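You operate a simulated robot arm through the tools that you are given. There is no shell and no other tool. Be economical: measure what you need, move in short steps, check, and stop when the job is done.

The job below is to be done with a simulated two-armed robot. You get a single attempt, and the scene is never put back.

TASK
Take the purple-capped tube and leave it on top of the foils carton on the order table top. Then put the short grey weight on the order table top away on the sample table top. Then take the orange-banded bottle from the sample table top and leave it on the small table top. Then open the upper left door of the tall cupboard. The order counts. Set down upright: short grey weight, orange-banded bottle.
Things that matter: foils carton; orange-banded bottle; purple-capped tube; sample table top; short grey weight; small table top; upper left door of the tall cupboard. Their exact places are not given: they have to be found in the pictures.

The check looks at the end state, three seconds after you hand in, the way a careful person would. Anything else that was tipped, shoved, dropped, spilled or broken makes it a failure.

THE ROBOT
Two 7-joint arms with two-finger parallel grippers on one trunk, on a base that drives. Base frame: it is fixed to the floor where the robot stands at the start and does not move with it; the origin is under the middle of the robot, x ahead of it, y to its left, z up; the surface under the hand at the start is at about z = 850. Units: mm, rad, N and s.
The left shoulder is at the start at [70, 130, 1186], the right one opposite. With the tool pointing down near the work surface each hand reaches from about 200 to 520 mm from the robot's upright axis, wherever it stands, measured 20 degrees to its own side. Places, roughly: foils carton [500, 250, 1000]; orange-banded bottle (7x7x19 cm) [-10700, -7100, 900]; purple-capped tube (3x3x10 cm) [500, 0, 900]; sample table top [-11000, -7100, 800]; short grey weight [1500, 250, 750]; small table top [-11100, -6000, 800]; upper left door of the tall cupboard [-9500, -3000, 1400]. Payload 1.57 kg a hand.
The TCP of each hand is the grasp point between the finger pads, 30 mm short of the fingertips. In the tool frame z runs along the fingers and y along their closing line. The gripper opens to 80 mm. The fingers are 17 mm wide and 12 mm thick; the gripper's body (40 by 82 mm) begins 80 mm behind the TCP.
Orientation is told as [roll, pitch, yaw] about the base's x, y, z axes, in that order, counted from this pose: with the fingers straight down and closing along the base's y, the tool's x points along the base's -x, its y along +y and its z along -z.

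THE INTERFACE
- The arms move only by the tool send_rows. It takes "left_increments", "right_increments" or both (then of equal length, played together; a hand with none holds still); each is a list of rows, each a list of 3 entries, a list of its own where there are three numbers: the shift along the tool's x, y, z in cm, then the turn, a rotation vector about the tool's x, y, z in rad, then the gripper command, from -1 (shut) to 1 (fully open), values between in proportion. In form: [[[tx, ty, tz], [wx, wy, wz], grip], ...]. A call has 1 to 8 rows; each row shifts and turns the commanded pose from where the row before left it, along the tool's axes as they then stand. A row lasts 0.2 s, in which the tool goes at most 50 mm and 0.15 rad; a call with a longer step from one row to the next is refused whole, and so is a gripper value outside its range. A pose out of reach is approached as far as the arm can. The call stops where the force on the tool passes 40 N (or 10 N more than at its start, if that is more) or the arm is blocked; 0.2 s more then pass. The fingers move at their own pace (about 108 mm/s each) and stop on an object; they squeeze with about 37 N. The grip force told is the motor's: it shows also when the fingers shut on nothing. Time passes only in rows, and 0.2 s behind the last, so rows that do not move let the fingers close. It gives the time, the measured TCP pose, the force on the tool (base axes), the opening and the grip force at its end, in the units of the frame above (readings bear some noise), with the torque about the TCP (base axes, N m) and any sound that the robot's microphone picked up.
- Cameras (640 x 400 px; columns grow to the right, rows downward): "scene" is now at [137.5, 37.5, 1421.2]; the picture's right is [0.50, -0.87, 0.00], its down [-0.50, -0.29, -0.82] and it looks along [0.71, 0.41, -0.57] (base axes); focal length 262 px, centre (320, 200). "left" rides on the left gripper at [72, 7, -122] in its tool frame; the picture's right is [-0.09, 1.00, 0.00], its down [-0.84, -0.08, -0.54] and it looks along [-0.54, -0.05, 0.84] (tool axes); focal length 238 px, centre (320, 200). "right" rides on the right gripper at [72, -7, -122] in its tool frame; the picture's right is [0.09, 1.00, 0.00], its down [-0.84, 0.08, -0.54] and it looks along [-0.54, 0.05, 0.84] (tool axes); focal length 238 px, centre (320, 200).
- camera(camera): a new picture of that camera. It takes no simulated time.
- move_column(by): slides the trunk up (or, below 0, down) by that many mm; the arms and the scene camera ride with it, the base frame stays. It gives what a move gives, with no picture.
- drive_base(legs): drives the robot by 1 to 6 legs, each [ahead, left, turn to the left] in mm, mm and rad, along the robot's own axes; the way and the turn of a leg run together, so that a leg with both is an arc; at most 1500 mm and 3.142 rad a leg. The arms and the cameras ride along, it lands a little off, and it stops where it bumps. It gives what a move gives.
- head_to(pan, tilt): turns the head with the scene camera to pan (to the left, within 1.501 rad either way) and tilt (down, from -0.506 to 1.204), counted from straight ahead of the robot. It gives what a move gives.
- pixel_to_xyz(camera, pixels): for up to 12 pixels [column, row] of the newest picture of that camera ("zoom" is the newest enlarged one), the place [x, y, z] in the base frame of the surface seen there, good to about 3 mm, but the place of the scene camera against the robot may be out by one fixed shift of up to 25 mm in any direction. It takes no simulated time.
- enlarge(camera, box): a new picture of the part [left, top, right, bottom] of that camera's present view, enlarged. It takes no simulated time.
- close_job(): hands the job in; it is judged then, once.

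Keep the steps short. Do not move on a guess: measure, check each grasp and each placing, and mend mistakes. In all there are 110 turns and 108 pictures (those below and enlarged ones count). Leave the grippers open and the arms clear of the work at the hand-in unless told otherwise, and finish with a single line.

The tools are called after "Emit:" as name(argument=value, ...) on one line, values as JSON. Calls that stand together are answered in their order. send_rows: Moves the arms, as the interface text tells. Its arguments: {"type":"object","properties":{"left_increments":{"type":"array"},"right_increments":{"type":"array"}},"required":[]} The other tools are called the same way: move_column (by) slides the trunk up or down; drive_base (legs) drives the base; head_to (pan, tilt) turns the head that bears the scene camera; camera (camera) takes a picture; pixel_to_xyz (camera, pixels) gives the place of the surface under pixels of a picture; enlarge (camera, box) takes an enlarged picture of a part of a camera's view; close_job () hands the job in.

At the start:

```text
t: 0.0
left_eef_pos: [351.3, 287.6, 1199.2]
left_tcp_rot: [-0.001, -0.001, 0.0]
left_ft_force: [0.0, 0.1, 0.5]
left_torque: [-0.02, -0.01, -0.01]
left_width: 80.0
left_grasp_force: 0.0
right_eef_pos: [378.6, 9.0, 1187.1]
right_tcp_rot: [0.002, -0.001, -0.002]
right_ft_force: [0.0, 0.0, 0.3]
right_torque: [-0.02, 0.0, -0.01]
right_width: 80.1
right_grasp_force: 0.0
trunk travel left (down, up): [-823.0, 117.0]
robot x, y, heading: [-0.1, -2.5, 0.002]
head pan, tilt: [0.52, 0.611]
```

scene: 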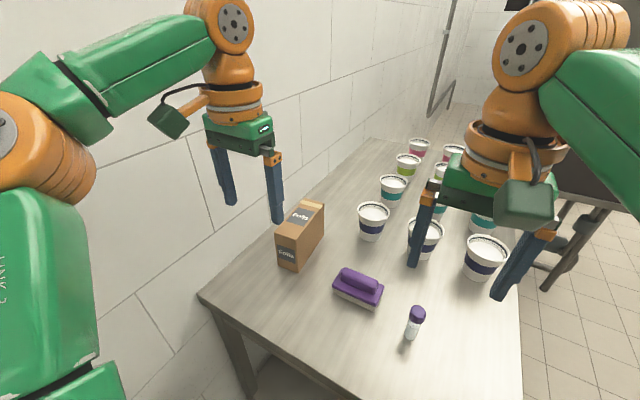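
right: 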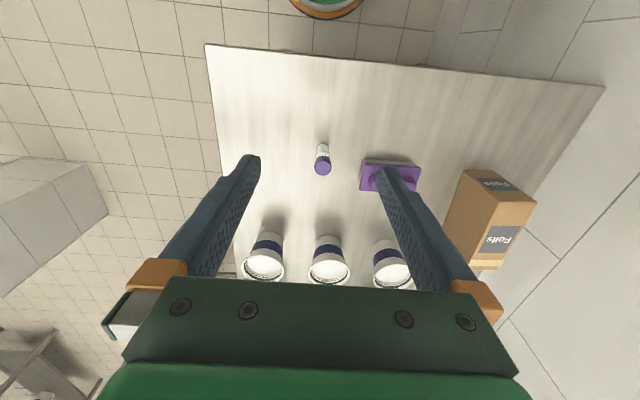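
left: 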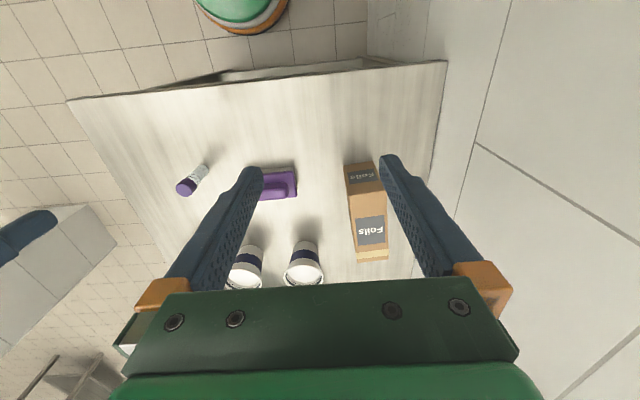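

I see the tube at scene (415,322), right cam (322,160), and the carton at left cam (367,210). I measure them in all three pictures.

Emit:
pixel_to_xyz(camera="right", pixels=[[322, 168], [321, 152], [320, 120], [487, 182], [500, 240], [470, 200], [520, 205], [484, 173], [462, 176], [534, 204]])

Emit:
pixel_to_xyz(camera="left", pixels=[[183, 188], [196, 175], [362, 175], [370, 225], [370, 255], [388, 250], [350, 195], [384, 200], [350, 166], [372, 164]])

Emit:
pixel_to_xyz(camera="scene", pixels=[[416, 312], [411, 330], [303, 222], [315, 205], [285, 232], [300, 240], [322, 204], [279, 238], [303, 204], [298, 270]])

Emit:
enlarge(camera="right", box=[220, 80, 620, 330])

```text
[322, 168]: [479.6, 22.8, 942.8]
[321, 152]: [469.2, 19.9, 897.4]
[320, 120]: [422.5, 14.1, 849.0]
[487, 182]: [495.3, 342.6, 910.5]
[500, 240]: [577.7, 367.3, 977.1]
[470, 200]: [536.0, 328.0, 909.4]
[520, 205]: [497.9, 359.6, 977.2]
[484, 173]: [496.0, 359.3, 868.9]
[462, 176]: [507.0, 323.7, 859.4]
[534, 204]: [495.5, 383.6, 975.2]
```

```text
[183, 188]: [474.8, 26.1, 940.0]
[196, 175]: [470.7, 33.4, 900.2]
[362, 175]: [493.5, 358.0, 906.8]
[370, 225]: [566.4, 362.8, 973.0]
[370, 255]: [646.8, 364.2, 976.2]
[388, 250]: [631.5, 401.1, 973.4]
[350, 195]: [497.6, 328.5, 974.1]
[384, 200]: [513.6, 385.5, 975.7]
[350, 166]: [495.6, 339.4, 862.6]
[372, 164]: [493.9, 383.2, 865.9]
```

```text
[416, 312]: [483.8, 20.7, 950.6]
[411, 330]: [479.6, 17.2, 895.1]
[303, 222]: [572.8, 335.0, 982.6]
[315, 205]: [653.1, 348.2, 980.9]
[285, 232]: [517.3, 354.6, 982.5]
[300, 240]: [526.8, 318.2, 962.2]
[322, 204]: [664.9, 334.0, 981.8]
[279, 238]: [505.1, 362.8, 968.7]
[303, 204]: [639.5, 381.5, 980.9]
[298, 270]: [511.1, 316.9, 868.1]
```

```text
1.60 times, centred on (420, 205) of right
```

zoom: 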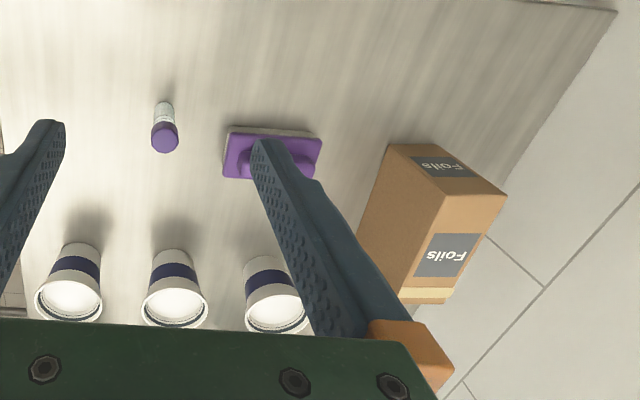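

The tube stands upright near (478,22). I measure its cap more finely, the carton's top corners, and the table's near edge.

Emit:
pixel_to_xyz(camera="zoom", pixels=[[153, 137], [178, 137], [165, 126], [165, 150], [166, 138], [165, 104], [156, 115], [174, 115], [386, 147], [500, 192], [440, 185]])

Emit:
pixel_to_xyz(camera="right", pixels=[[210, 48], [400, 67], [600, 88], [325, 8], [265, 265], [330, 268], [390, 262], [295, 5], [360, 5], [400, 170]])

Emit:
head_to(pan=0.0, tilt=0.5)

Emit:
camera(camera="scene")

```text
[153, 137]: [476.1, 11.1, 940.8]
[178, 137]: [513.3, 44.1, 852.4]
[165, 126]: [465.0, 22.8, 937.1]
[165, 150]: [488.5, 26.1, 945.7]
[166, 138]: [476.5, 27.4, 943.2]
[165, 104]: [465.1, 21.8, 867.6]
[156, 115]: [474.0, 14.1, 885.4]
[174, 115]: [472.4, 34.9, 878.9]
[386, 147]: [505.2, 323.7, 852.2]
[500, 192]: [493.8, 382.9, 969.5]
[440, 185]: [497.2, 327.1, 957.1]
```

```text
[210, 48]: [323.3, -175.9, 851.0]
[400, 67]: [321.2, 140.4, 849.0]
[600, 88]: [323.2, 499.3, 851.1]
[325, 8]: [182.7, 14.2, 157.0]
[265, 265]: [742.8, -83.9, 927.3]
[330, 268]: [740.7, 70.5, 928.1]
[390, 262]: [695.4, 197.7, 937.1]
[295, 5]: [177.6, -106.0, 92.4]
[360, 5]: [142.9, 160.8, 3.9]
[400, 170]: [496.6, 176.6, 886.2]
```

```text
t: 0.9
left_eef_pos: [350.4, 289.1, 1198.6]
left_tcp_rot: [0.0, 0.0, 0.001]
left_ft_force: [0.8, 0.2, 0.5]
left_torque: [0.0, -0.02, 0.02]
left_width: 80.1
left_grasp_force: 0.1
right_eef_pos: [378.7, 10.4, 1188.1]
right_tcp_rot: [-0.002, 0.0, 0.002]
right_ft_force: [-0.3, 0.2, -0.1]
right_torque: [-0.03, 0.0, 0.02]
right_width: 80.1
right_grasp_force: 0.1
trunk travel left (down, up): [-823.0, 117.0]
robot x, y, heading: [-2.9, -2.6, 0.001]
head pan, tilt: [0.0, 0.499]
```

```text
103 pictures are left
```

scene: 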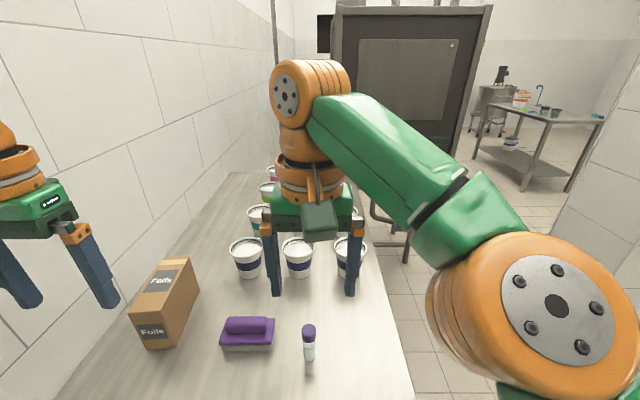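

Tube centre is about (477,25), top at 943; carton top is x 496–660, y 328–398, z 976. I'll use the left hand for both. First I bring it above the tube while the right hand swings away to its own side.

Emit:
send_rows(left_increments=[[[-1.58, -3.3, 1.6], [0, 0, 0], 1], [[-1.58, -3.3, 1.6], [0, 0, 0], 1], [[-1.58, -3.3, 1.6], [0, 0, 0], 1], [[-1.58, -3.3, 1.6], [0, 0, 0], 1], [[-1.58, -3.3, 1.6], [0, 0, 0], 1], [[-1.58, -3.3, 1.6], [0, 0, 0], 1], [[-1.58, -3.3, 1.6], [0, 0, 0], 1], [[-1.58, -3.3, 1.6], [0, 0, 0], 1]], right_increments=[[[0, -3.8, 0], [0, 0, 0], 1], [[0, -3.8, 0], [0, 0, 0], 1], [[0, -3.8, 0], [0, 0, 0], 1], [[0, -3.8, 0], [0, 0, 0], 1], [[0, -3.8, 0], [0, 0, 0], 1], [[0, -3.8, 0], [0, 0, 0], 1], [[0, -3.8, 0], [0, 0, 0], 1], [[0, -3.8, 0], [0, 0, 0], 1]])

Emit:
camera(camera="left")

```text
t: 2.8
left_eef_pos: [404.7, 163.3, 1111.5]
left_tcp_rot: [0.001, -0.002, 0.0]
left_ft_force: [1.0, 0.3, -0.5]
left_torque: [0.04, 0.05, -0.03]
left_width: 80.2
left_grasp_force: 0.1
left hand out of reach, approached as far as the arm can: row 4, 5, 6, 7, 8
right_eef_pos: [376.7, -298.5, 1187.3]
right_tcp_rot: [0.001, 0.001, -0.001]
right_ft_force: [-0.1, 0.2, -0.1]
right_torque: [0.03, 0.02, -0.01]
right_width: 80.1
right_grasp_force: 0.1
trunk travel left (down, up): [-823.0, 117.0]
robot x, y, heading: [0.2, -1.0, 0.0]
head pan, tilt: [0.0, 0.499]
```

```text
102 pictures are left
```

left: 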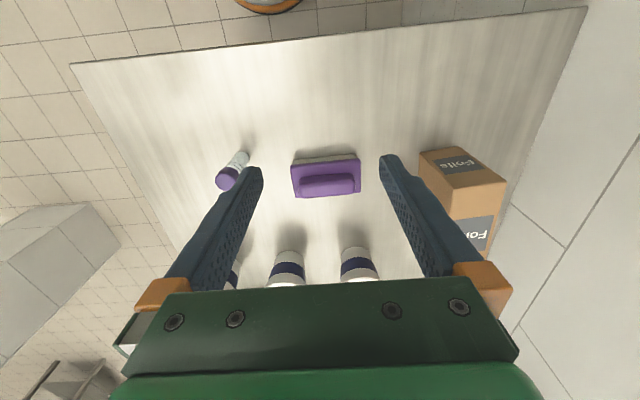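

The hand ran out of reach at this height. The table's near edge is at x=323 and the base front at about 190, so I drive 90 mm ahead and re-read.

Emit:
drive_base(legs=[[90, 0, 0]])

Emit:
send_rows(left_increments=[[[0, 0, 0], [0, 0, 0], 1]])

```text
t: 3.9
left_eef_pos: [487.6, 163.1, 1114.5]
left_tcp_rot: [-0.003, -0.007, -0.002]
left_ft_force: [-0.6, -0.2, -0.8]
left_torque: [-0.02, -0.03, 0.03]
left_width: 79.8
left_grasp_force: 0.0
right_eef_pos: [459.6, -298.3, 1189.1]
right_tcp_rot: [-0.002, -0.005, -0.006]
right_ft_force: [0.5, 0.5, 0.0]
right_torque: [0.0, -0.06, 0.0]
right_width: 80.1
right_grasp_force: 0.0
trunk travel left (down, up): [-823.0, 117.0]
robot x, y, heading: [90.7, -1.4, -0.005]
head pan, tilt: [0.0, 0.499]
```

```text
t: 4.2
left_eef_pos: [492.5, 162.7, 1111.0]
left_tcp_rot: [-0.003, -0.002, -0.003]
left_ft_force: [0.0, 0.7, -0.5]
left_torque: [-0.01, 0.03, -0.02]
left_width: 79.9
left_grasp_force: 0.2
right_eef_pos: [464.3, -298.4, 1187.6]
right_tcp_rot: [0.0, 0.0, -0.003]
right_ft_force: [-0.3, -0.3, -0.7]
right_torque: [0.01, 0.02, -0.01]
right_width: 80.1
right_grasp_force: 0.0
trunk travel left (down, up): [-823.0, 117.0]
robot x, y, heading: [92.9, 1.6, -0.006]
head pan, tilt: [0.0, 0.499]
```

The hand now stands at (492,163,1111). I move it to above the tube at (476,25,1030) and look.

Emit:
send_rows(left_increments=[[[0.4, -3.45, 2.0], [0, 0, 0], 1], [[0.4, -3.45, 2.0], [0, 0, 0], 1], [[0.4, -3.45, 2.0], [0, 0, 0], 1], [[0.4, -3.45, 2.0], [0, 0, 0], 1], [[0, 0, 0], [0, 0, 0], 1]])

Emit:
camera(camera="left")

```text
t: 5.5
left_eef_pos: [427.6, 98.8, 1031.3]
left_tcp_rot: [-0.003, -0.003, -0.002]
left_ft_force: [0.3, -0.4, 0.0]
left_torque: [0.0, 0.02, -0.01]
left_width: 80.1
left_grasp_force: 0.1
left hand out of reach, approached as far as the arm can: row 1, 2, 3, 4
right_eef_pos: [464.7, -297.6, 1187.2]
right_tcp_rot: [-0.001, 0.0, -0.004]
right_ft_force: [-0.3, 0.3, -0.1]
right_torque: [0.0, -0.01, -0.02]
right_width: 80.0
right_grasp_force: 0.1
trunk travel left (down, up): [-823.0, 117.0]
robot x, y, heading: [87.3, -1.2, -0.006]
head pan, tilt: [0.0, 0.499]
```

```text
101 pictures are left
```

left: 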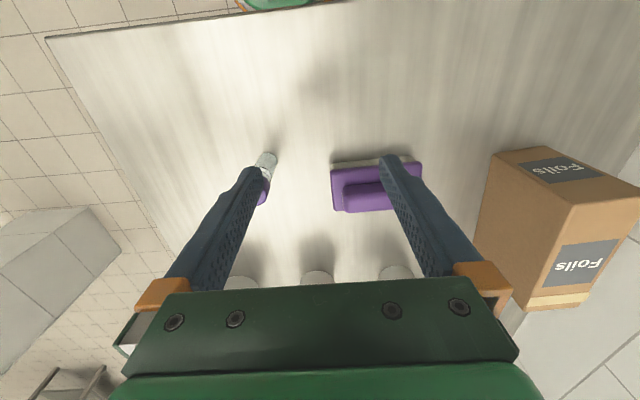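

The left hand cannot cross toward the middle. I turn the base 0.38 rad right so the tube lies about 25° on the left hand's own side; everything on the table is below the fingertips.

Emit:
drive_base(legs=[[0, 0, -0.38]])

Emit:
send_rows(left_increments=[[[0, 0, 0], [0, 0, 0], 1]])

Emit:
camera(camera="left")

```text
t: 7.0
left_eef_pos: [441.6, -31.2, 1030.3]
left_tcp_rot: [-0.003, -0.001, -0.381]
left_ft_force: [-0.5, 0.3, 0.2]
left_torque: [0.0, -0.01, -0.02]
left_width: 79.9
left_grasp_force: 0.0
right_eef_pos: [327.2, -415.0, 1187.1]
right_tcp_rot: [0.001, 0.001, -0.381]
right_ft_force: [-0.4, -0.4, 0.2]
right_torque: [0.0, 0.0, 0.03]
right_width: 80.1
right_grasp_force: 0.2
trunk travel left (down, up): [-823.0, 117.0]
robot x, y, heading: [87.6, 0.3, -0.384]
head pan, tilt: [0.0, 0.499]
```

```text
t: 7.4
left_eef_pos: [441.7, -33.1, 1031.9]
left_tcp_rot: [-0.001, -0.001, -0.382]
left_ft_force: [-0.2, -0.1, 0.4]
left_torque: [-0.03, 0.01, 0.01]
left_width: 80.2
left_grasp_force: 0.1
right_eef_pos: [327.4, -416.0, 1187.3]
right_tcp_rot: [0.001, 0.0, -0.384]
right_ft_force: [-0.3, -0.2, 1.3]
right_torque: [0.02, 0.01, -0.01]
right_width: 79.8
right_grasp_force: 0.1
trunk travel left (down, up): [-823.0, 117.0]
robot x, y, heading: [88.0, 1.3, -0.378]
head pan, tilt: [0.0, 0.499]
```

```text
100 pictures are left
```

left: 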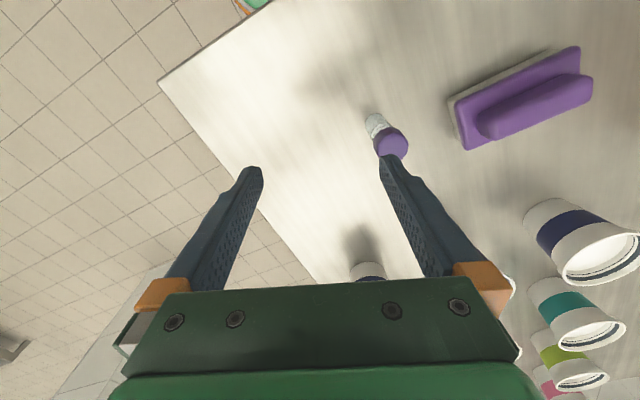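

I check the tube's place from this closer view at (392,143).

Emit:
pixel_to_xyz(camera="left", pixels=[[378, 145], [405, 148], [392, 133], [390, 152], [391, 143], [375, 118]])

Emit:
send_rows(left_increments=[[[-0.55, 3.35, 0], [0, 0, 0], 1], [[-0.55, 3.35, 0], [0, 0, 0], 1], [[0, 0, 0], [0, 0, 0], 1]])

Emit:
camera(camera="left")

```text
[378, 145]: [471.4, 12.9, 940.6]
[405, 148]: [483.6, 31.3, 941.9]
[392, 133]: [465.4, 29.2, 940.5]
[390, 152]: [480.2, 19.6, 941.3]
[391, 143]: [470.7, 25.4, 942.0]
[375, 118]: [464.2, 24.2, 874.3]
```

```text
t: 8.2
left_eef_pos: [476.3, 24.9, 1033.8]
left_tcp_rot: [-0.002, -0.002, -0.382]
left_ft_force: [-0.5, 0.3, -0.4]
left_torque: [0.0, -0.02, -0.01]
left_width: 80.0
left_grasp_force: 0.1
right_eef_pos: [327.1, -417.1, 1187.8]
right_tcp_rot: [0.0, 0.0, -0.382]
right_ft_force: [-0.2, 0.3, -0.3]
right_torque: [-0.03, 0.04, -0.03]
right_width: 79.7
right_grasp_force: 0.1
trunk travel left (down, up): [-823.0, 117.0]
robot x, y, heading: [92.4, 1.4, -0.379]
head pan, tilt: [0.0, 0.499]
```

```text
99 pictures are left
```

left: 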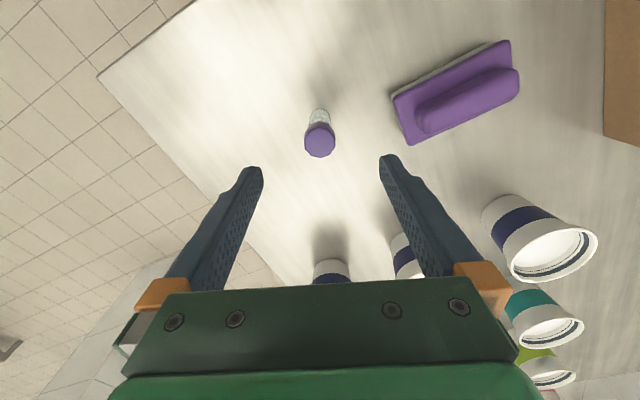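

The tube sits midway between the fingers (320,138). I lower 126 mm and close.

Emit:
send_rows(left_increments=[[[0, 0, 4.2], [0, 0, 0], 1], [[0, 0, 4.2], [0, 0, 0], 1], [[0, 0, 4.2], [0, 0, 0], 1], [[0, 0, 0], [0, 0, 0], 1], [[0, 0, 0], [0, 0, 0], -1], [[0, 0, 0], [0, 0, 0], -1], [[0, 0, 0], [0, 0, 0], -1]])

Emit:
camera(camera="left")

```text
t: 9.8
left_eef_pos: [476.2, 26.2, 905.6]
left_tcp_rot: [-0.005, -0.002, -0.381]
left_ft_force: [-0.3, 0.6, -1.2]
left_torque: [-0.02, 0.0, 0.03]
left_width: 28.3
left_grasp_force: 37.0
right_eef_pos: [326.8, -416.6, 1186.7]
right_tcp_rot: [-0.001, 0.0, -0.382]
right_ft_force: [0.3, 0.4, -0.2]
right_torque: [0.01, 0.0, 0.01]
right_width: 79.9
right_grasp_force: 0.1
trunk travel left (down, up): [-823.0, 117.0]
robot x, y, heading: [87.1, -0.0, -0.383]
head pan, tilt: [0.0, 0.499]
```

```text
98 pictures are left
```

left: 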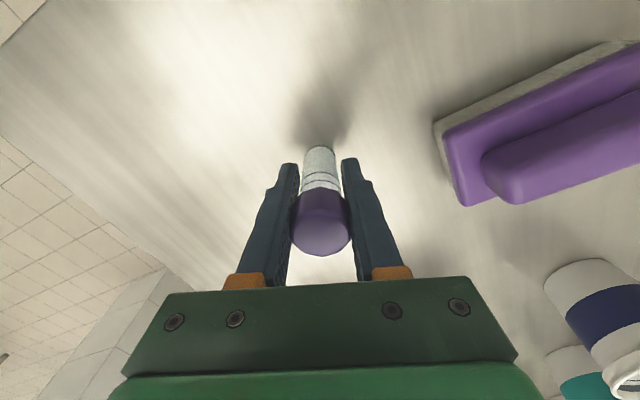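

Gripped at width 28 mm. I lift with column and arm, well above the carton top.

Emit:
move_column(by=115)

Emit:
send_rows(left_increments=[[[0, 0, -3.5], [0, 0, 0], -1], [[0, 0, -3.5], [0, 0, 0], -1], [[0, 0, 0], [0, 0, 0], -1]])

Emit:
head_to(pan=0.8, tilt=0.4)

Emit:
camera(camera="scene")

```text
t: 11.3
left_eef_pos: [477.2, 25.0, 1020.3]
left_tcp_rot: [-0.002, -0.003, -0.383]
left_ft_force: [0.6, 0.3, -0.2]
left_torque: [0.01, 0.01, -0.03]
left_width: 28.3
left_grasp_force: 36.9
right_eef_pos: [327.7, -416.2, 1301.9]
right_tcp_rot: [0.002, -0.001, -0.382]
right_ft_force: [-0.1, 1.6, -0.5]
right_torque: [-0.03, 0.02, 0.0]
right_width: 79.7
right_grasp_force: 0.1
trunk travel left (down, up): [-938.0, 2.0]
robot x, y, heading: [86.0, -0.9, -0.383]
head pan, tilt: [0.0, 0.499]
```

```text
t: 12.1
left_eef_pos: [480.2, 25.7, 1092.6]
left_tcp_rot: [-0.003, -0.004, -0.382]
left_ft_force: [0.0, -0.1, -0.6]
left_torque: [-0.01, 0.01, 0.03]
left_width: 28.5
left_grasp_force: 36.3
right_eef_pos: [328.8, -417.1, 1301.8]
right_tcp_rot: [-0.001, -0.001, -0.381]
right_ft_force: [0.2, -0.2, 0.1]
right_torque: [-0.01, 0.0, -0.01]
right_width: 79.8
right_grasp_force: 0.1
trunk travel left (down, up): [-938.0, 2.0]
robot x, y, heading: [88.3, 3.5, -0.381]
head pan, tilt: [0.0, 0.499]
```

```text
t: 13.2
left_eef_pos: [478.0, 24.8, 1092.8]
left_tcp_rot: [-0.004, -0.004, -0.383]
left_ft_force: [-0.6, -0.2, -0.8]
left_torque: [0.01, 0.01, -0.01]
left_width: 28.2
left_grasp_force: 37.0
right_eef_pos: [327.4, -415.8, 1301.6]
right_tcp_rot: [0.0, 0.0, -0.381]
right_ft_force: [-1.6, 0.8, 0.4]
right_torque: [-0.03, -0.02, -0.01]
right_width: 80.3
right_grasp_force: 0.2
trunk travel left (down, up): [-938.0, 2.0]
robot x, y, heading: [88.7, -3.2, -0.382]
head pan, tilt: [0.799, 0.4]
```

```text
97 pictures are left
```

scene: 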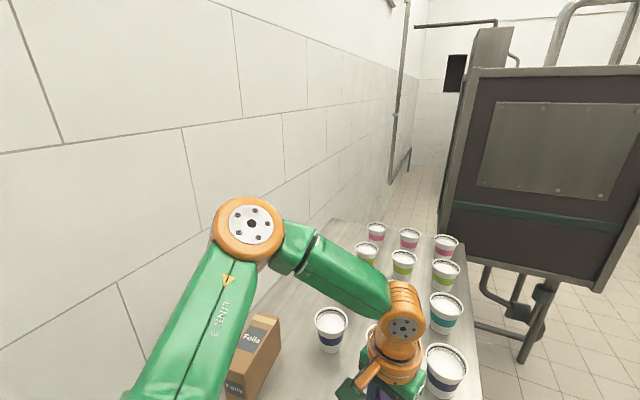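

Emit:
pixel_to_xyz(camera="scene", pixels=[[250, 225], [215, 235], [100, 200], [300, 180], [155, 370], [402, 320], [245, 200]])

```text
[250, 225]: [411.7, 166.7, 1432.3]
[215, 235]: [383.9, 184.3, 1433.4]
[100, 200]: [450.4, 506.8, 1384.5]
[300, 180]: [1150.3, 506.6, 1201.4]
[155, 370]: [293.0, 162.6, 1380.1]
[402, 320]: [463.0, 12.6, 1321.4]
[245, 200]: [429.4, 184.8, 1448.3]
```

Wall is at y=507 and the elbow reaches about 285 left of the robot's axis, so I turn to heading 0.1 and shift left 77, ahead 28, which leaves about 60 mm at the elbow.

Emit:
drive_base(legs=[[0, 0, 0.48], [28, 77, 0]])

Emit:
camera(camera="left")

Emit:
camera(camera="scene")

```text
t: 15.6
left_eef_pos: [440.1, 273.2, 1095.1]
left_tcp_rot: [0.004, -0.007, 0.094]
left_ft_force: [-0.4, -0.8, 0.3]
left_torque: [0.08, -0.01, 0.03]
left_width: 28.2
left_grasp_force: 36.7
right_eef_pos: [509.4, -191.2, 1301.1]
right_tcp_rot: [0.008, -0.003, 0.095]
right_ft_force: [-0.2, -0.7, -1.0]
right_torque: [0.07, 0.01, -0.03]
right_width: 80.0
right_grasp_force: 0.0
trunk travel left (down, up): [-938.0, 2.0]
robot x, y, heading: [110.4, 79.9, 0.092]
head pan, tilt: [0.799, 0.4]
```

```text
96 pictures are left
```

left: 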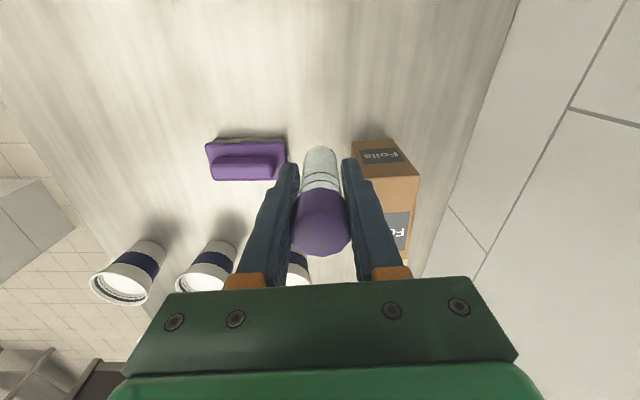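

```text
95 pictures are left
```

scene: 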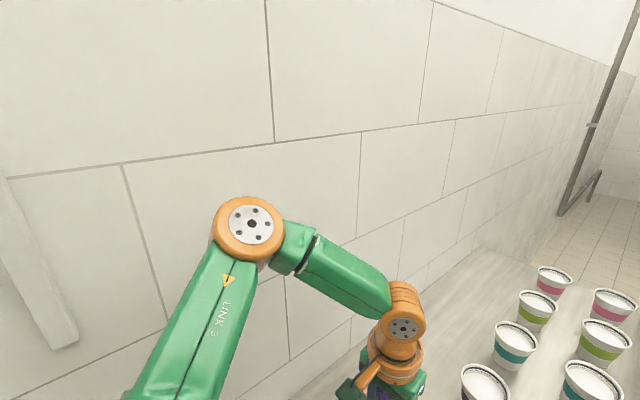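

I move over the carton's near part, target (535,358), still about 60 mm above its top.

Emit:
send_rows(left_increments=[[[-2.05, 1.52, 0], [0, 0, 0], -1], [[-2.05, 1.52, 0], [0, 0, 0], -1], [[-2.05, 1.52, 0], [0, 0, 0], -1], [[-2.05, 1.52, 0], [0, 0, 0], -1], [[-2.05, 1.52, 0], [0, 0, 0], -1], [[0, 0, 0], [0, 0, 0], -1]])

Emit:
camera(camera="left")

```text
t: 17.0
left_eef_pos: [525.8, 368.6, 1095.7]
left_tcp_rot: [-0.004, -0.005, 0.094]
left_ft_force: [0.1, -1.6, -0.2]
left_torque: [0.03, 0.0, 0.0]
left_width: 27.9
left_grasp_force: 37.3
left hand out of reach, approached as far as the arm can: row 5
right_eef_pos: [511.9, -181.1, 1302.2]
right_tcp_rot: [0.005, 0.0, 0.094]
right_ft_force: [-1.1, -0.3, -0.5]
right_torque: [0.02, 0.02, 0.02]
right_width: 80.0
right_grasp_force: 0.1
trunk travel left (down, up): [-938.0, 2.0]
robot x, y, heading: [107.1, 75.9, 0.091]
head pan, tilt: [0.799, 0.4]
```

```text
94 pictures are left
```

left: 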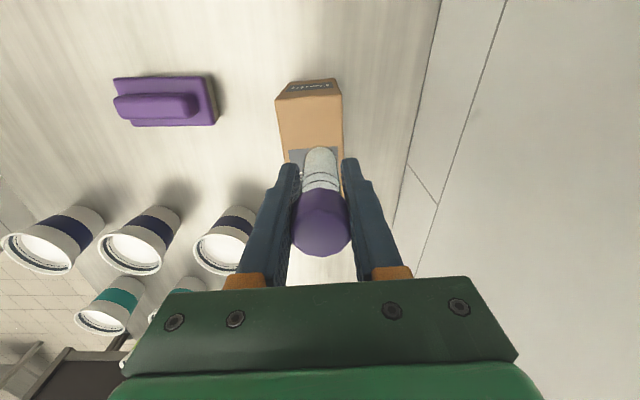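

Tube hangs over the carton but may be off-centre toward the wall. I measure the carton's top edges here.

Emit:
pixel_to_xyz(camera="left", pixels=[[278, 100], [341, 96], [283, 145], [342, 145], [310, 120], [310, 92], [288, 160]])

Emit:
send_rows(left_increments=[[[0, 0, 0], [0, 0, 0], -1]])

```text
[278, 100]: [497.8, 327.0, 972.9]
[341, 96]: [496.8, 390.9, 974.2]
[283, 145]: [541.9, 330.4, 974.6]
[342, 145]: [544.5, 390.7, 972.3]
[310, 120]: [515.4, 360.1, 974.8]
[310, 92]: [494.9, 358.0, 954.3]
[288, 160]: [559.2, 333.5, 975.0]
```

```text
t: 17.4
left_eef_pos: [527.0, 369.7, 1094.6]
left_tcp_rot: [-0.004, -0.005, 0.094]
left_ft_force: [-0.2, 0.2, -0.7]
left_torque: [-0.03, 0.0, -0.01]
left_width: 28.0
left_grasp_force: 36.9
right_eef_pos: [512.0, -178.7, 1302.8]
right_tcp_rot: [-0.001, 0.0, 0.094]
right_ft_force: [-0.2, 0.0, -0.6]
right_torque: [0.01, 0.0, -0.02]
right_width: 80.0
right_grasp_force: 0.1
trunk travel left (down, up): [-938.0, 2.0]
robot x, y, heading: [106.3, 76.1, 0.092]
head pan, tilt: [0.799, 0.4]
```

Carton centre line is y≈360 there; I shift 9 mm back and lower to just above the top.

Emit:
send_rows(left_increments=[[[0, -0.9, 0], [0, 0, 0], -1], [[0, 0, 2.5], [0, 0, 0], -1], [[-0.6, 0, 2.5], [0, 0, 0], -1], [[0, 0, 0.5], [0, 0, 0], -1], [[0, 0, 0], [0, 0, 0], -1]])

Emit:
camera(camera="left")

```text
t: 18.6
left_eef_pos: [510.5, 364.3, 1053.6]
left_tcp_rot: [-0.002, -0.006, 0.095]
left_ft_force: [0.0, 0.7, -0.6]
left_torque: [0.0, 0.01, -0.01]
left_width: 28.2
left_grasp_force: 36.9
left hand out of reach, approached as far as the arm can: row 2, 3
right_eef_pos: [512.2, -181.0, 1302.7]
right_tcp_rot: [0.0, 0.0, 0.094]
right_ft_force: [-0.9, -0.7, 0.2]
right_torque: [0.0, -0.02, 0.03]
right_width: 80.0
right_grasp_force: 0.0
trunk travel left (down, up): [-938.0, 2.0]
robot x, y, heading: [109.7, 79.1, 0.095]
head pan, tilt: [0.799, 0.4]
```

```text
93 pictures are left
```

left: 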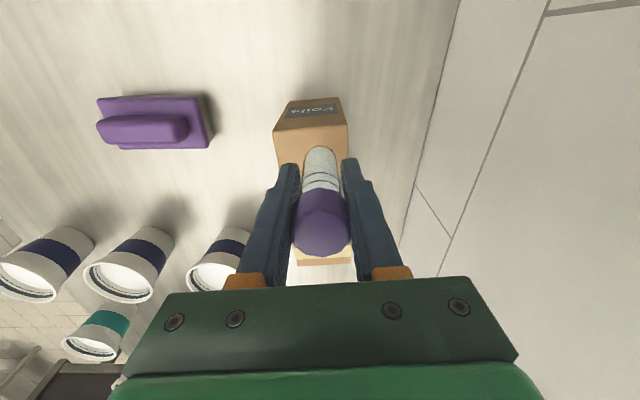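

Lowering the arm shortened its reach. I raise it again, go out to x≈530, and will lower with the column instead.

Emit:
send_rows(left_increments=[[[0, 0, -4.2], [0, 0, 0], -1], [[-1.9, -0.2, 0], [0, 0, 0], -1], [[0, 0, 0], [0, 0, 0], -1]])

Emit:
move_column(by=-55)

Emit:
camera(camera="left")

```text
t: 19.4
left_eef_pos: [526.7, 364.5, 1096.4]
left_tcp_rot: [-0.006, -0.004, 0.093]
left_ft_force: [-0.7, -0.3, -0.8]
left_torque: [0.02, 0.0, 0.0]
left_width: 28.3
left_grasp_force: 36.7
left hand out of reach, approached as far as the arm can: row 2
right_eef_pos: [513.3, -180.4, 1302.2]
right_tcp_rot: [0.001, 0.0, 0.094]
right_ft_force: [0.0, 0.2, -0.8]
right_torque: [-0.03, 0.0, 0.01]
right_width: 79.9
right_grasp_force: 0.0
trunk travel left (down, up): [-938.0, 2.0]
robot x, y, heading: [111.9, 79.3, 0.093]
head pan, tilt: [0.799, 0.4]
```

```text
t: 20.4
left_eef_pos: [527.0, 365.3, 1040.8]
left_tcp_rot: [-0.005, -0.005, 0.092]
left_ft_force: [0.6, -0.3, 0.2]
left_torque: [0.0, 0.0, 0.0]
left_width: 28.0
left_grasp_force: 37.3
right_eef_pos: [512.7, -180.9, 1247.0]
right_tcp_rot: [0.0, 0.0, 0.095]
right_ft_force: [0.0, 0.4, 0.3]
right_torque: [0.02, 0.02, 0.01]
right_width: 80.0
right_grasp_force: 0.1
trunk travel left (down, up): [-883.0, 57.0]
robot x, y, heading: [108.9, 77.3, 0.093]
head pan, tilt: [0.799, 0.4]
```

```text
92 pictures are left
```

left: 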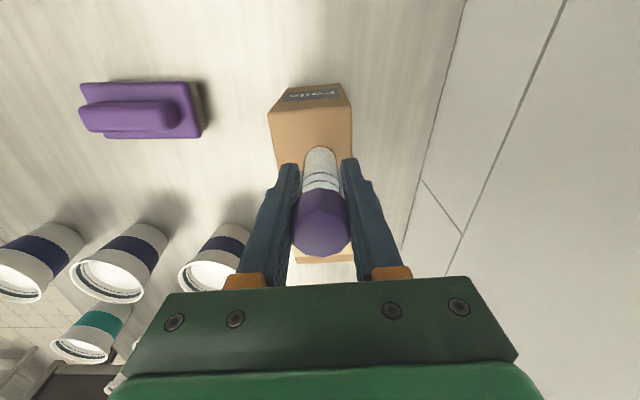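

At (527,365), fully over the carton, bottom about 10 mm above it. I lower the column 8 mm, then 3 more.

Emit:
move_column(by=-8)

Emit:
move_column(by=-3)

```text
t: 21.0
left_eef_pos: [527.7, 364.8, 1033.6]
left_tcp_rot: [-0.005, -0.005, 0.094]
left_ft_force: [0.4, -0.5, -0.2]
left_torque: [0.01, 0.03, 0.0]
left_width: 28.3
left_grasp_force: 37.0
right_eef_pos: [512.1, -179.7, 1239.5]
right_tcp_rot: [0.001, 0.0, 0.092]
right_ft_force: [-1.0, 0.1, 0.2]
right_torque: [-0.03, 0.0, 0.03]
right_width: 79.9
right_grasp_force: 0.1
trunk travel left (down, up): [-875.0, 65.0]
robot x, y, heading: [108.0, 80.0, 0.093]
head pan, tilt: [0.799, 0.4]
```

```text
t: 21.5
left_eef_pos: [527.5, 364.9, 1031.3]
left_tcp_rot: [-0.006, -0.004, 0.094]
left_ft_force: [-0.8, 0.2, 1.1]
left_torque: [-0.01, 0.03, -0.02]
left_width: 28.0
left_grasp_force: 37.2
right_eef_pos: [514.2, -181.8, 1235.9]
right_tcp_rot: [0.0, 0.0, 0.095]
right_ft_force: [0.3, 0.4, 1.0]
right_torque: [-0.02, -0.02, 0.02]
right_width: 79.9
right_grasp_force: 0.0
trunk travel left (down, up): [-872.0, 68.0]
robot x, y, heading: [106.9, 83.5, 0.097]
head pan, tilt: [0.799, 0.4]
```

No clear contact yet; I lower 2 mm at a time.

Emit:
move_column(by=-2)

Emit:
move_column(by=-1.5)

```text
t: 22.0
left_eef_pos: [526.4, 364.6, 1030.0]
left_tcp_rot: [-0.004, -0.01, 0.094]
left_ft_force: [4.2, 3.4, 17.0]
left_torque: [0.21, -0.29, 0.03]
left_width: 28.4
left_grasp_force: 37.4
right_eef_pos: [510.9, -181.3, 1234.5]
right_tcp_rot: [0.002, -0.002, 0.094]
right_ft_force: [-0.5, 0.1, -0.4]
right_torque: [0.01, -0.01, 0.0]
right_width: 79.7
right_grasp_force: 0.1
trunk travel left (down, up): [-870.0, 70.0]
robot x, y, heading: [107.4, 79.9, 0.094]
head pan, tilt: [0.799, 0.4]
```

```text
t: 22.5
left_eef_pos: [525.9, 363.4, 1029.1]
left_tcp_rot: [-0.003, -0.013, 0.095]
left_ft_force: [8.1, 5.7, 32.8]
left_torque: [0.35, -0.54, 0.03]
left_width: 28.4
left_grasp_force: 36.5
right_eef_pos: [508.0, -182.3, 1233.6]
right_tcp_rot: [0.003, -0.005, 0.095]
right_ft_force: [0.8, 0.7, -0.2]
right_torque: [0.01, -0.01, 0.0]
right_width: 80.1
right_grasp_force: 0.1
trunk travel left (down, up): [-869.0, 71.0]
robot x, y, heading: [110.7, 78.6, 0.096]
head pan, tilt: [0.799, 0.4]
```

Contact at 17–33 N; I ease back up 2.5 mm of column and open gently.

Emit:
move_column(by=2.3)

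Emit:
send_rows(left_increments=[[[0, 0, 0], [0, 0, 0], -0.25], [[0, 0, 0], [0, 0, 0], 0.0], [[0, 0, 0], [0, 0, 0], 0.5], [[0, 0, 0], [0, 0, 0], 1], [[0, 0, 0], [0, 0, 0], 1]])

Emit:
camera(camera="left")

```text
t: 23.0
left_eef_pos: [525.1, 363.5, 1028.8]
left_tcp_rot: [-0.005, -0.005, 0.093]
left_ft_force: [4.8, 3.4, 18.5]
left_torque: [0.1, -0.33, 0.0]
left_width: 27.9
left_grasp_force: 37.0
right_eef_pos: [510.0, -182.6, 1236.6]
right_tcp_rot: [0.001, -0.002, 0.095]
right_ft_force: [0.8, -0.3, 0.0]
right_torque: [-0.01, -0.01, -0.01]
right_width: 80.0
right_grasp_force: 0.1
trunk travel left (down, up): [-871.0, 69.0]
robot x, y, heading: [109.0, 75.5, 0.099]
head pan, tilt: [0.799, 0.4]
```

```text
t: 24.2
left_eef_pos: [527.6, 365.6, 1029.3]
left_tcp_rot: [-0.006, -0.007, 0.094]
left_ft_force: [0.3, 0.1, -0.1]
left_torque: [0.01, 0.01, 0.0]
left_width: 79.9
left_grasp_force: 0.1
right_eef_pos: [511.3, -180.6, 1234.6]
right_tcp_rot: [0.0, 0.001, 0.094]
right_ft_force: [-0.1, -0.3, 0.1]
right_torque: [-0.01, 0.0, 0.02]
right_width: 80.0
right_grasp_force: 0.1
trunk travel left (down, up): [-871.0, 69.0]
robot x, y, heading: [108.2, 78.9, 0.096]
head pan, tilt: [0.799, 0.4]
```

```text
91 pictures are left
```

left: 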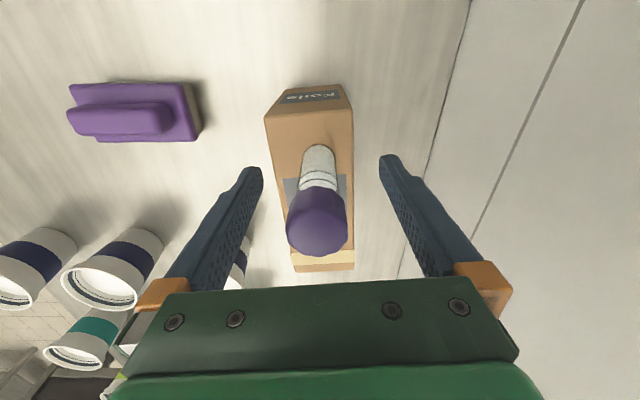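

The tube stands alone on the carton. I raise straight up with column and arm, then back off and look along the table.

Emit:
move_column(by=67)

Emit:
send_rows(left_increments=[[[0, 0, -2], [0, 0, 0], 1], [[0, 0, -2], [0, 0, 0], 1], [[0, 0, -1], [0, 0, 0], 1]])

Emit:
drive_base(legs=[[-250, 0, 0]])

Emit:
head_to(pan=0.3, tilt=0.35)

Emit:
camera(camera="scene")

```text
t: 25.3
left_eef_pos: [526.9, 364.4, 1095.5]
left_tcp_rot: [-0.005, -0.004, 0.092]
left_ft_force: [0.3, 0.3, 0.2]
left_torque: [0.0, 0.04, -0.01]
left_width: 80.1
left_grasp_force: 0.0
right_eef_pos: [512.1, -182.0, 1302.2]
right_tcp_rot: [0.001, 0.0, 0.095]
right_ft_force: [0.4, -0.1, 0.3]
right_torque: [0.04, -0.03, -0.02]
right_width: 80.0
right_grasp_force: 0.0
trunk travel left (down, up): [-938.0, 2.0]
robot x, y, heading: [111.5, 77.7, 0.099]
head pan, tilt: [0.799, 0.4]
```

```text
t: 26.1
left_eef_pos: [525.8, 366.1, 1147.0]
left_tcp_rot: [-0.005, -0.006, 0.094]
left_ft_force: [0.0, -0.1, 0.2]
left_torque: [-0.02, 0.0, -0.03]
left_width: 80.1
left_grasp_force: 0.1
right_eef_pos: [512.3, -180.7, 1302.3]
right_tcp_rot: [0.001, 0.001, 0.092]
right_ft_force: [-0.1, -0.4, 0.2]
right_torque: [-0.01, -0.02, 0.02]
right_width: 79.8
right_grasp_force: 0.1
trunk travel left (down, up): [-938.0, 2.0]
robot x, y, heading: [107.6, 76.3, 0.096]
head pan, tilt: [0.799, 0.4]
```

```text
t: 27.9
left_eef_pos: [287.1, 340.6, 1144.1]
left_tcp_rot: [-0.007, -0.001, 0.089]
left_ft_force: [1.1, -0.3, 0.2]
left_torque: [0.01, 0.02, 0.02]
left_width: 80.2
left_grasp_force: 0.0
right_eef_pos: [268.7, -205.2, 1300.5]
right_tcp_rot: [0.0, 0.003, 0.087]
right_ft_force: [0.5, -0.2, 0.0]
right_torque: [0.01, 0.03, -0.01]
right_width: 80.2
right_grasp_force: 0.0
trunk travel left (down, up): [-938.0, 2.0]
robot x, y, heading: [-139.8, 55.1, 0.087]
head pan, tilt: [0.799, 0.4]
```

```text
t: 28.8
left_eef_pos: [280.7, 341.8, 1146.8]
left_tcp_rot: [-0.004, -0.005, 0.086]
left_ft_force: [-0.2, -0.4, -0.5]
left_torque: [-0.02, -0.02, 0.02]
left_width: 80.1
left_grasp_force: 0.1
right_eef_pos: [264.5, -205.8, 1302.3]
right_tcp_rot: [0.001, 0.0, 0.085]
right_ft_force: [1.1, 0.5, 0.2]
right_torque: [-0.02, 0.0, -0.02]
right_width: 80.3
right_grasp_force: 0.0
trunk travel left (down, up): [-938.0, 2.0]
robot x, y, heading: [-134.1, 59.0, 0.09]
head pan, tilt: [0.3, 0.351]
```

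```text
90 pictures are left
```

scene: 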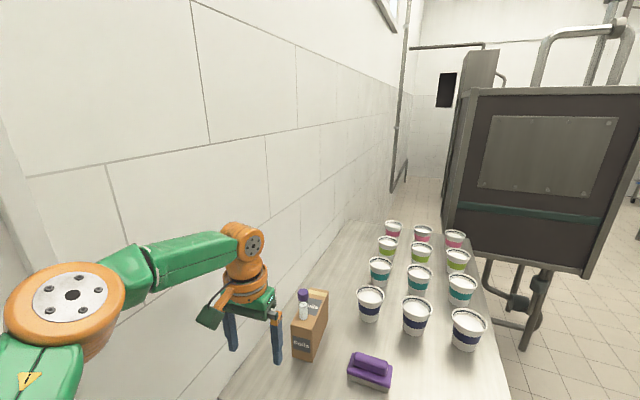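

No weight is visible yet; I enlarge the far end of the table.

Emit:
enlarge(camera="scene", box=[320, 190, 520, 315])

Emit:
pixel_to_xyz(camera="scene", pixels=[[350, 222], [392, 228], [423, 233], [455, 238], [470, 250], [500, 95], [495, 250], [590, 270], [450, 220], [365, 215]])

```text
3.20 times, centred on (420, 252) of scene
```

zoom: 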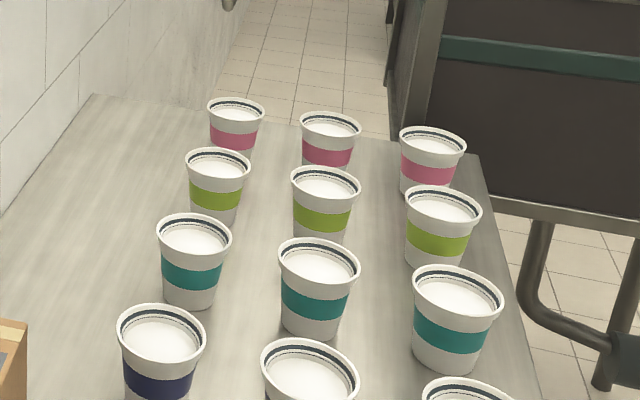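

```text
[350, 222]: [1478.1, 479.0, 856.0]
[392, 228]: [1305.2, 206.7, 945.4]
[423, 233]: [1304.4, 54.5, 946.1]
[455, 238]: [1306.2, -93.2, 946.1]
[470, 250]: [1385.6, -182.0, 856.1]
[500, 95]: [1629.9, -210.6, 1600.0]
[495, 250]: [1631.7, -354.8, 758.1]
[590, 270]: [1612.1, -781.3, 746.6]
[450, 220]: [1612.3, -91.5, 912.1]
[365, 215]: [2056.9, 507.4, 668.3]
```

The table ends at x≈1490; the weight must hide behind the pink cups. I look right to check the free floor there before driving along the table's right side.

Emit:
head_to(pan=-0.8, tilt=0.5)

Emit:
camera(camera="scene")

```text
t: 30.2
left_eef_pos: [282.9, 341.1, 1146.6]
left_tcp_rot: [-0.004, -0.005, 0.087]
left_ft_force: [-0.5, -0.1, 0.7]
left_torque: [0.04, -0.02, 0.02]
left_width: 80.0
left_grasp_force: 0.0
right_eef_pos: [263.9, -205.8, 1302.4]
right_tcp_rot: [-0.001, -0.001, 0.083]
right_ft_force: [0.2, -0.3, 0.3]
right_torque: [0.01, -0.01, -0.03]
right_width: 80.2
right_grasp_force: 0.1
trunk travel left (down, up): [-938.0, 2.0]
robot x, y, heading: [-136.7, 57.0, 0.082]
head pan, tilt: [-0.799, 0.499]
```

```text
88 pictures are left
```

scene: 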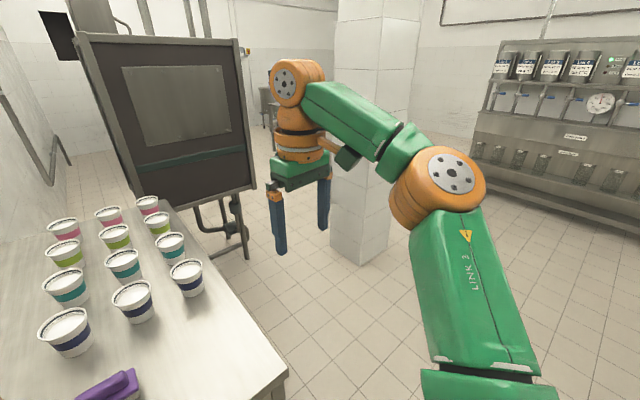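

A pillar stands at right; I measure it and the oven.

Emit:
pixel_to_xyz(camera="scene", pixels=[[360, 262], [335, 225], [390, 248], [415, 60], [250, 255], [230, 235], [255, 185], [90, 60], [320, 350], [450, 320], [560, 230], [300, 270]])

```text
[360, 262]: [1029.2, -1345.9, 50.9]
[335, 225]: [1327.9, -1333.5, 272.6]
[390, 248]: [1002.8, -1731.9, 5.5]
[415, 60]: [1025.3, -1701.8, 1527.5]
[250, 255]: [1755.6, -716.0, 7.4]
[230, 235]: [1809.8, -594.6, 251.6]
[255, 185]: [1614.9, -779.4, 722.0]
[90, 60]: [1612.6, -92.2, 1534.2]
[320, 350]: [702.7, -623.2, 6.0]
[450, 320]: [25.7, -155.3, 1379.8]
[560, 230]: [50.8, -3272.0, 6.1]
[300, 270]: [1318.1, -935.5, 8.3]
```

The lane between table (y −182) and pillar (y −1345) is free. I drive right 760 and ahead 1100.

Emit:
drive_base(legs=[[0, 0, -0.082], [0, -760, 0], [1100, 0, 0]])

Emit:
head_to(pan=1.0, tilt=0.5)

Emit:
camera(camera="scene")

```text
t: 39.8
left_eef_pos: [1397.6, -371.2, 1147.2]
left_tcp_rot: [-0.007, -0.007, 0.03]
left_ft_force: [0.8, -0.3, 0.4]
left_torque: [0.0, 0.01, 0.01]
left_width: 80.1
left_grasp_force: 0.1
right_eef_pos: [1348.0, -916.9, 1302.3]
right_tcp_rot: [0.001, -0.003, 0.029]
right_ft_force: [-0.7, -0.2, -0.3]
right_torque: [-0.01, 0.01, 0.01]
right_width: 79.9
right_grasp_force: 0.0
trunk travel left (down, up): [-938.0, 2.0]
robot x, y, heading: [959.6, -633.9, 0.032]
head pan, tilt: [-0.799, 0.499]
```

```text
t: 41.6
left_eef_pos: [1397.7, -371.2, 1145.9]
left_tcp_rot: [-0.006, -0.005, 0.032]
left_ft_force: [-1.1, 0.8, 0.2]
left_torque: [0.02, 0.0, 0.01]
left_width: 79.9
left_grasp_force: 0.0
right_eef_pos: [1348.3, -916.1, 1302.7]
right_tcp_rot: [0.0, -0.002, 0.031]
right_ft_force: [0.4, 0.3, 0.6]
right_torque: [0.02, 0.01, 0.06]
right_width: 80.1
right_grasp_force: 0.1
trunk travel left (down, up): [-938.0, 2.0]
robot x, y, heading: [961.6, -631.4, 0.03]
head pan, tilt: [1.0, 0.499]
```

```text
87 pictures are left
```

scene: 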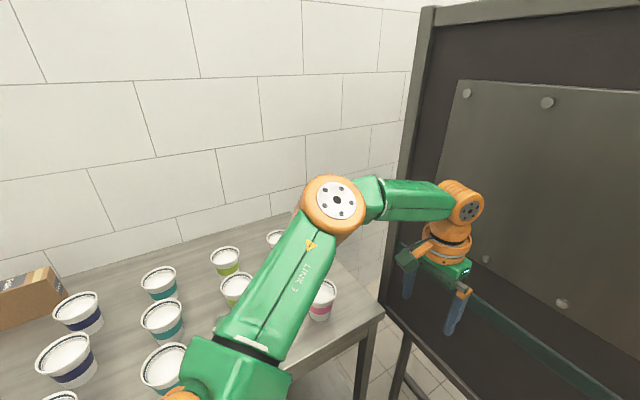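

The arm hides the weight's place. I turn the base to face the table (everything swept is well above cup height), then look.

Emit:
drive_base(legs=[[0, 0, 1.54]])

Emit:
head_to(pan=-0.4, tilt=0.5)

Emit:
camera(camera="scene")

```text
t: 45.8
left_eef_pos: [699.1, -198.0, 1147.0]
left_tcp_rot: [-0.002, -0.006, 1.612]
left_ft_force: [-0.4, -0.1, -0.3]
left_torque: [0.02, 0.01, -0.01]
left_width: 80.0
left_grasp_force: 0.0
right_eef_pos: [1243.8, -242.5, 1300.9]
right_tcp_rot: [0.0, 0.001, 1.612]
right_ft_force: [-0.5, 0.6, -1.4]
right_torque: [0.02, -0.01, 0.0]
right_width: 80.1
right_grasp_force: 0.1
trunk travel left (down, up): [-938.0, 2.0]
robot x, y, heading: [962.9, -630.2, 1.61]
head pan, tilt: [1.0, 0.499]
```

```text
t: 47.3
left_eef_pos: [698.1, -198.7, 1147.4]
left_tcp_rot: [-0.004, -0.005, 1.611]
left_ft_force: [0.3, 0.3, 0.0]
left_torque: [-0.01, 0.0, 0.02]
left_width: 80.5
left_grasp_force: 0.1
right_eef_pos: [1244.6, -242.7, 1301.2]
right_tcp_rot: [0.0, 0.0, 1.61]
right_ft_force: [-0.5, -0.1, -0.6]
right_torque: [-0.01, 0.0, 0.0]
right_width: 79.9
right_grasp_force: 0.0
trunk travel left (down, up): [-938.0, 2.0]
robot x, y, heading: [963.0, -631.1, 1.61]
head pan, tilt: [-0.4, 0.499]
```

```text
86 pictures are left
```

scene: 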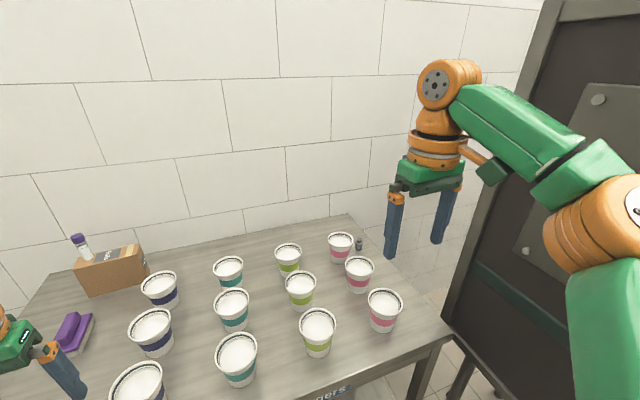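

There is a small grey thing at (359,243) behind the pink cup. I enlarge and measure.

Emit:
enlarge(camera="scene", box=[280, 200, 440, 300])

Emit:
pixel_to_xyz(camera="scene", pixels=[[359, 243], [359, 249], [340, 238], [358, 265], [350, 216], [440, 330], [322, 390], [360, 239]])

Emit:
pixel_to_xyz(camera="zoom", pixels=[[315, 165], [315, 175], [315, 190], [322, 172], [308, 172]])

```text
4.00 times, centred on (360, 250) of scene
```

zoom: 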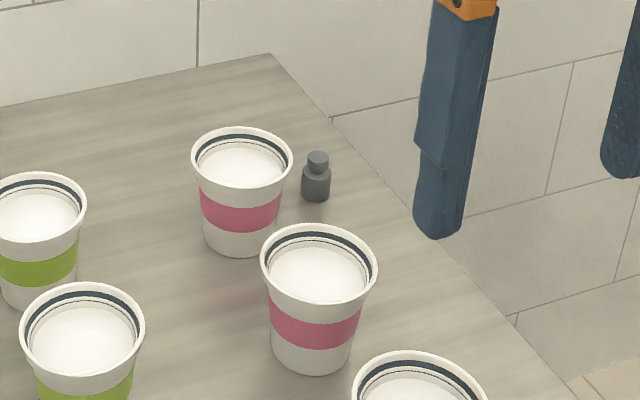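

```text
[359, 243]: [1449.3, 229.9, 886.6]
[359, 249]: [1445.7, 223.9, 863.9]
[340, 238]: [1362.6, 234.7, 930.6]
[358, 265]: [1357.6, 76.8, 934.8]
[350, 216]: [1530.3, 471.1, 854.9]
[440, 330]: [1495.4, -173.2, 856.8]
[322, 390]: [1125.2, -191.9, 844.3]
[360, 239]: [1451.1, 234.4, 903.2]
```

```text
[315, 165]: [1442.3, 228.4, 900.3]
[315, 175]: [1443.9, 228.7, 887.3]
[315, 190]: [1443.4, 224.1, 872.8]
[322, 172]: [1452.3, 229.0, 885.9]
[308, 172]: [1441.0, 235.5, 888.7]
```

The weight is a small knobbed cylinder at about (1446,230), 55 mm high, deep behind the cups. I need to come close to the table edge; I look down at what is under it.

Emit:
head_to(pan=-0.3, tilt=1.1)

Emit:
camera(camera="scene")

```text
t: 48.3
left_eef_pos: [698.5, -197.4, 1146.6]
left_tcp_rot: [-0.005, -0.007, 1.611]
left_ft_force: [0.1, 0.0, -1.2]
left_torque: [-0.02, 0.02, -0.01]
left_width: 80.0
left_grasp_force: 0.2
right_eef_pos: [1243.4, -243.7, 1301.4]
right_tcp_rot: [0.001, 0.001, 1.61]
right_ft_force: [-0.4, -0.7, 0.3]
right_torque: [0.02, 0.02, -0.04]
right_width: 80.0
right_grasp_force: 0.0
trunk travel left (down, up): [-938.0, 2.0]
robot x, y, heading: [962.7, -632.4, 1.607]
head pan, tilt: [-0.3, 1.1]
```

```text
84 pictures are left
```

scene: 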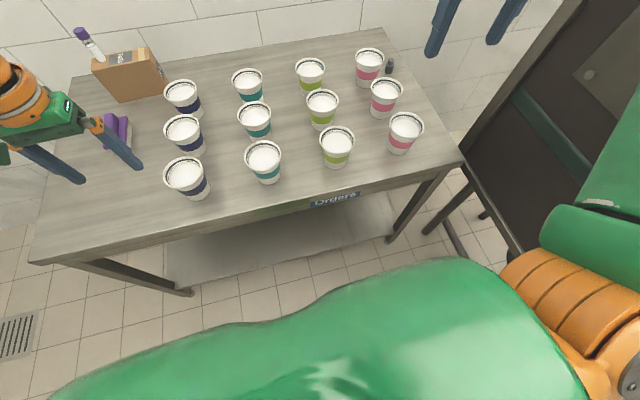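

Emit:
pixel_to_xyz(camera="scene", pixels=[[250, 240], [190, 280], [385, 236], [335, 198], [440, 265], [300, 300], [200, 330], [180, 292], [395, 232], [470, 165], [360, 205], [100, 255]])

```text
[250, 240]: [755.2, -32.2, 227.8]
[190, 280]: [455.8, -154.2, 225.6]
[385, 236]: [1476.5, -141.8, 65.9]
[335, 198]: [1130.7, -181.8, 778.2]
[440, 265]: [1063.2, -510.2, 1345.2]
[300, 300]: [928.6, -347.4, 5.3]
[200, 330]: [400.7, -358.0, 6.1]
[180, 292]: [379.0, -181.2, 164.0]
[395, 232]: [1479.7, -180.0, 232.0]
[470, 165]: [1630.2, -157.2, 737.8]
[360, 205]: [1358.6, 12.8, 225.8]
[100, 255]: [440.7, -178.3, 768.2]
```

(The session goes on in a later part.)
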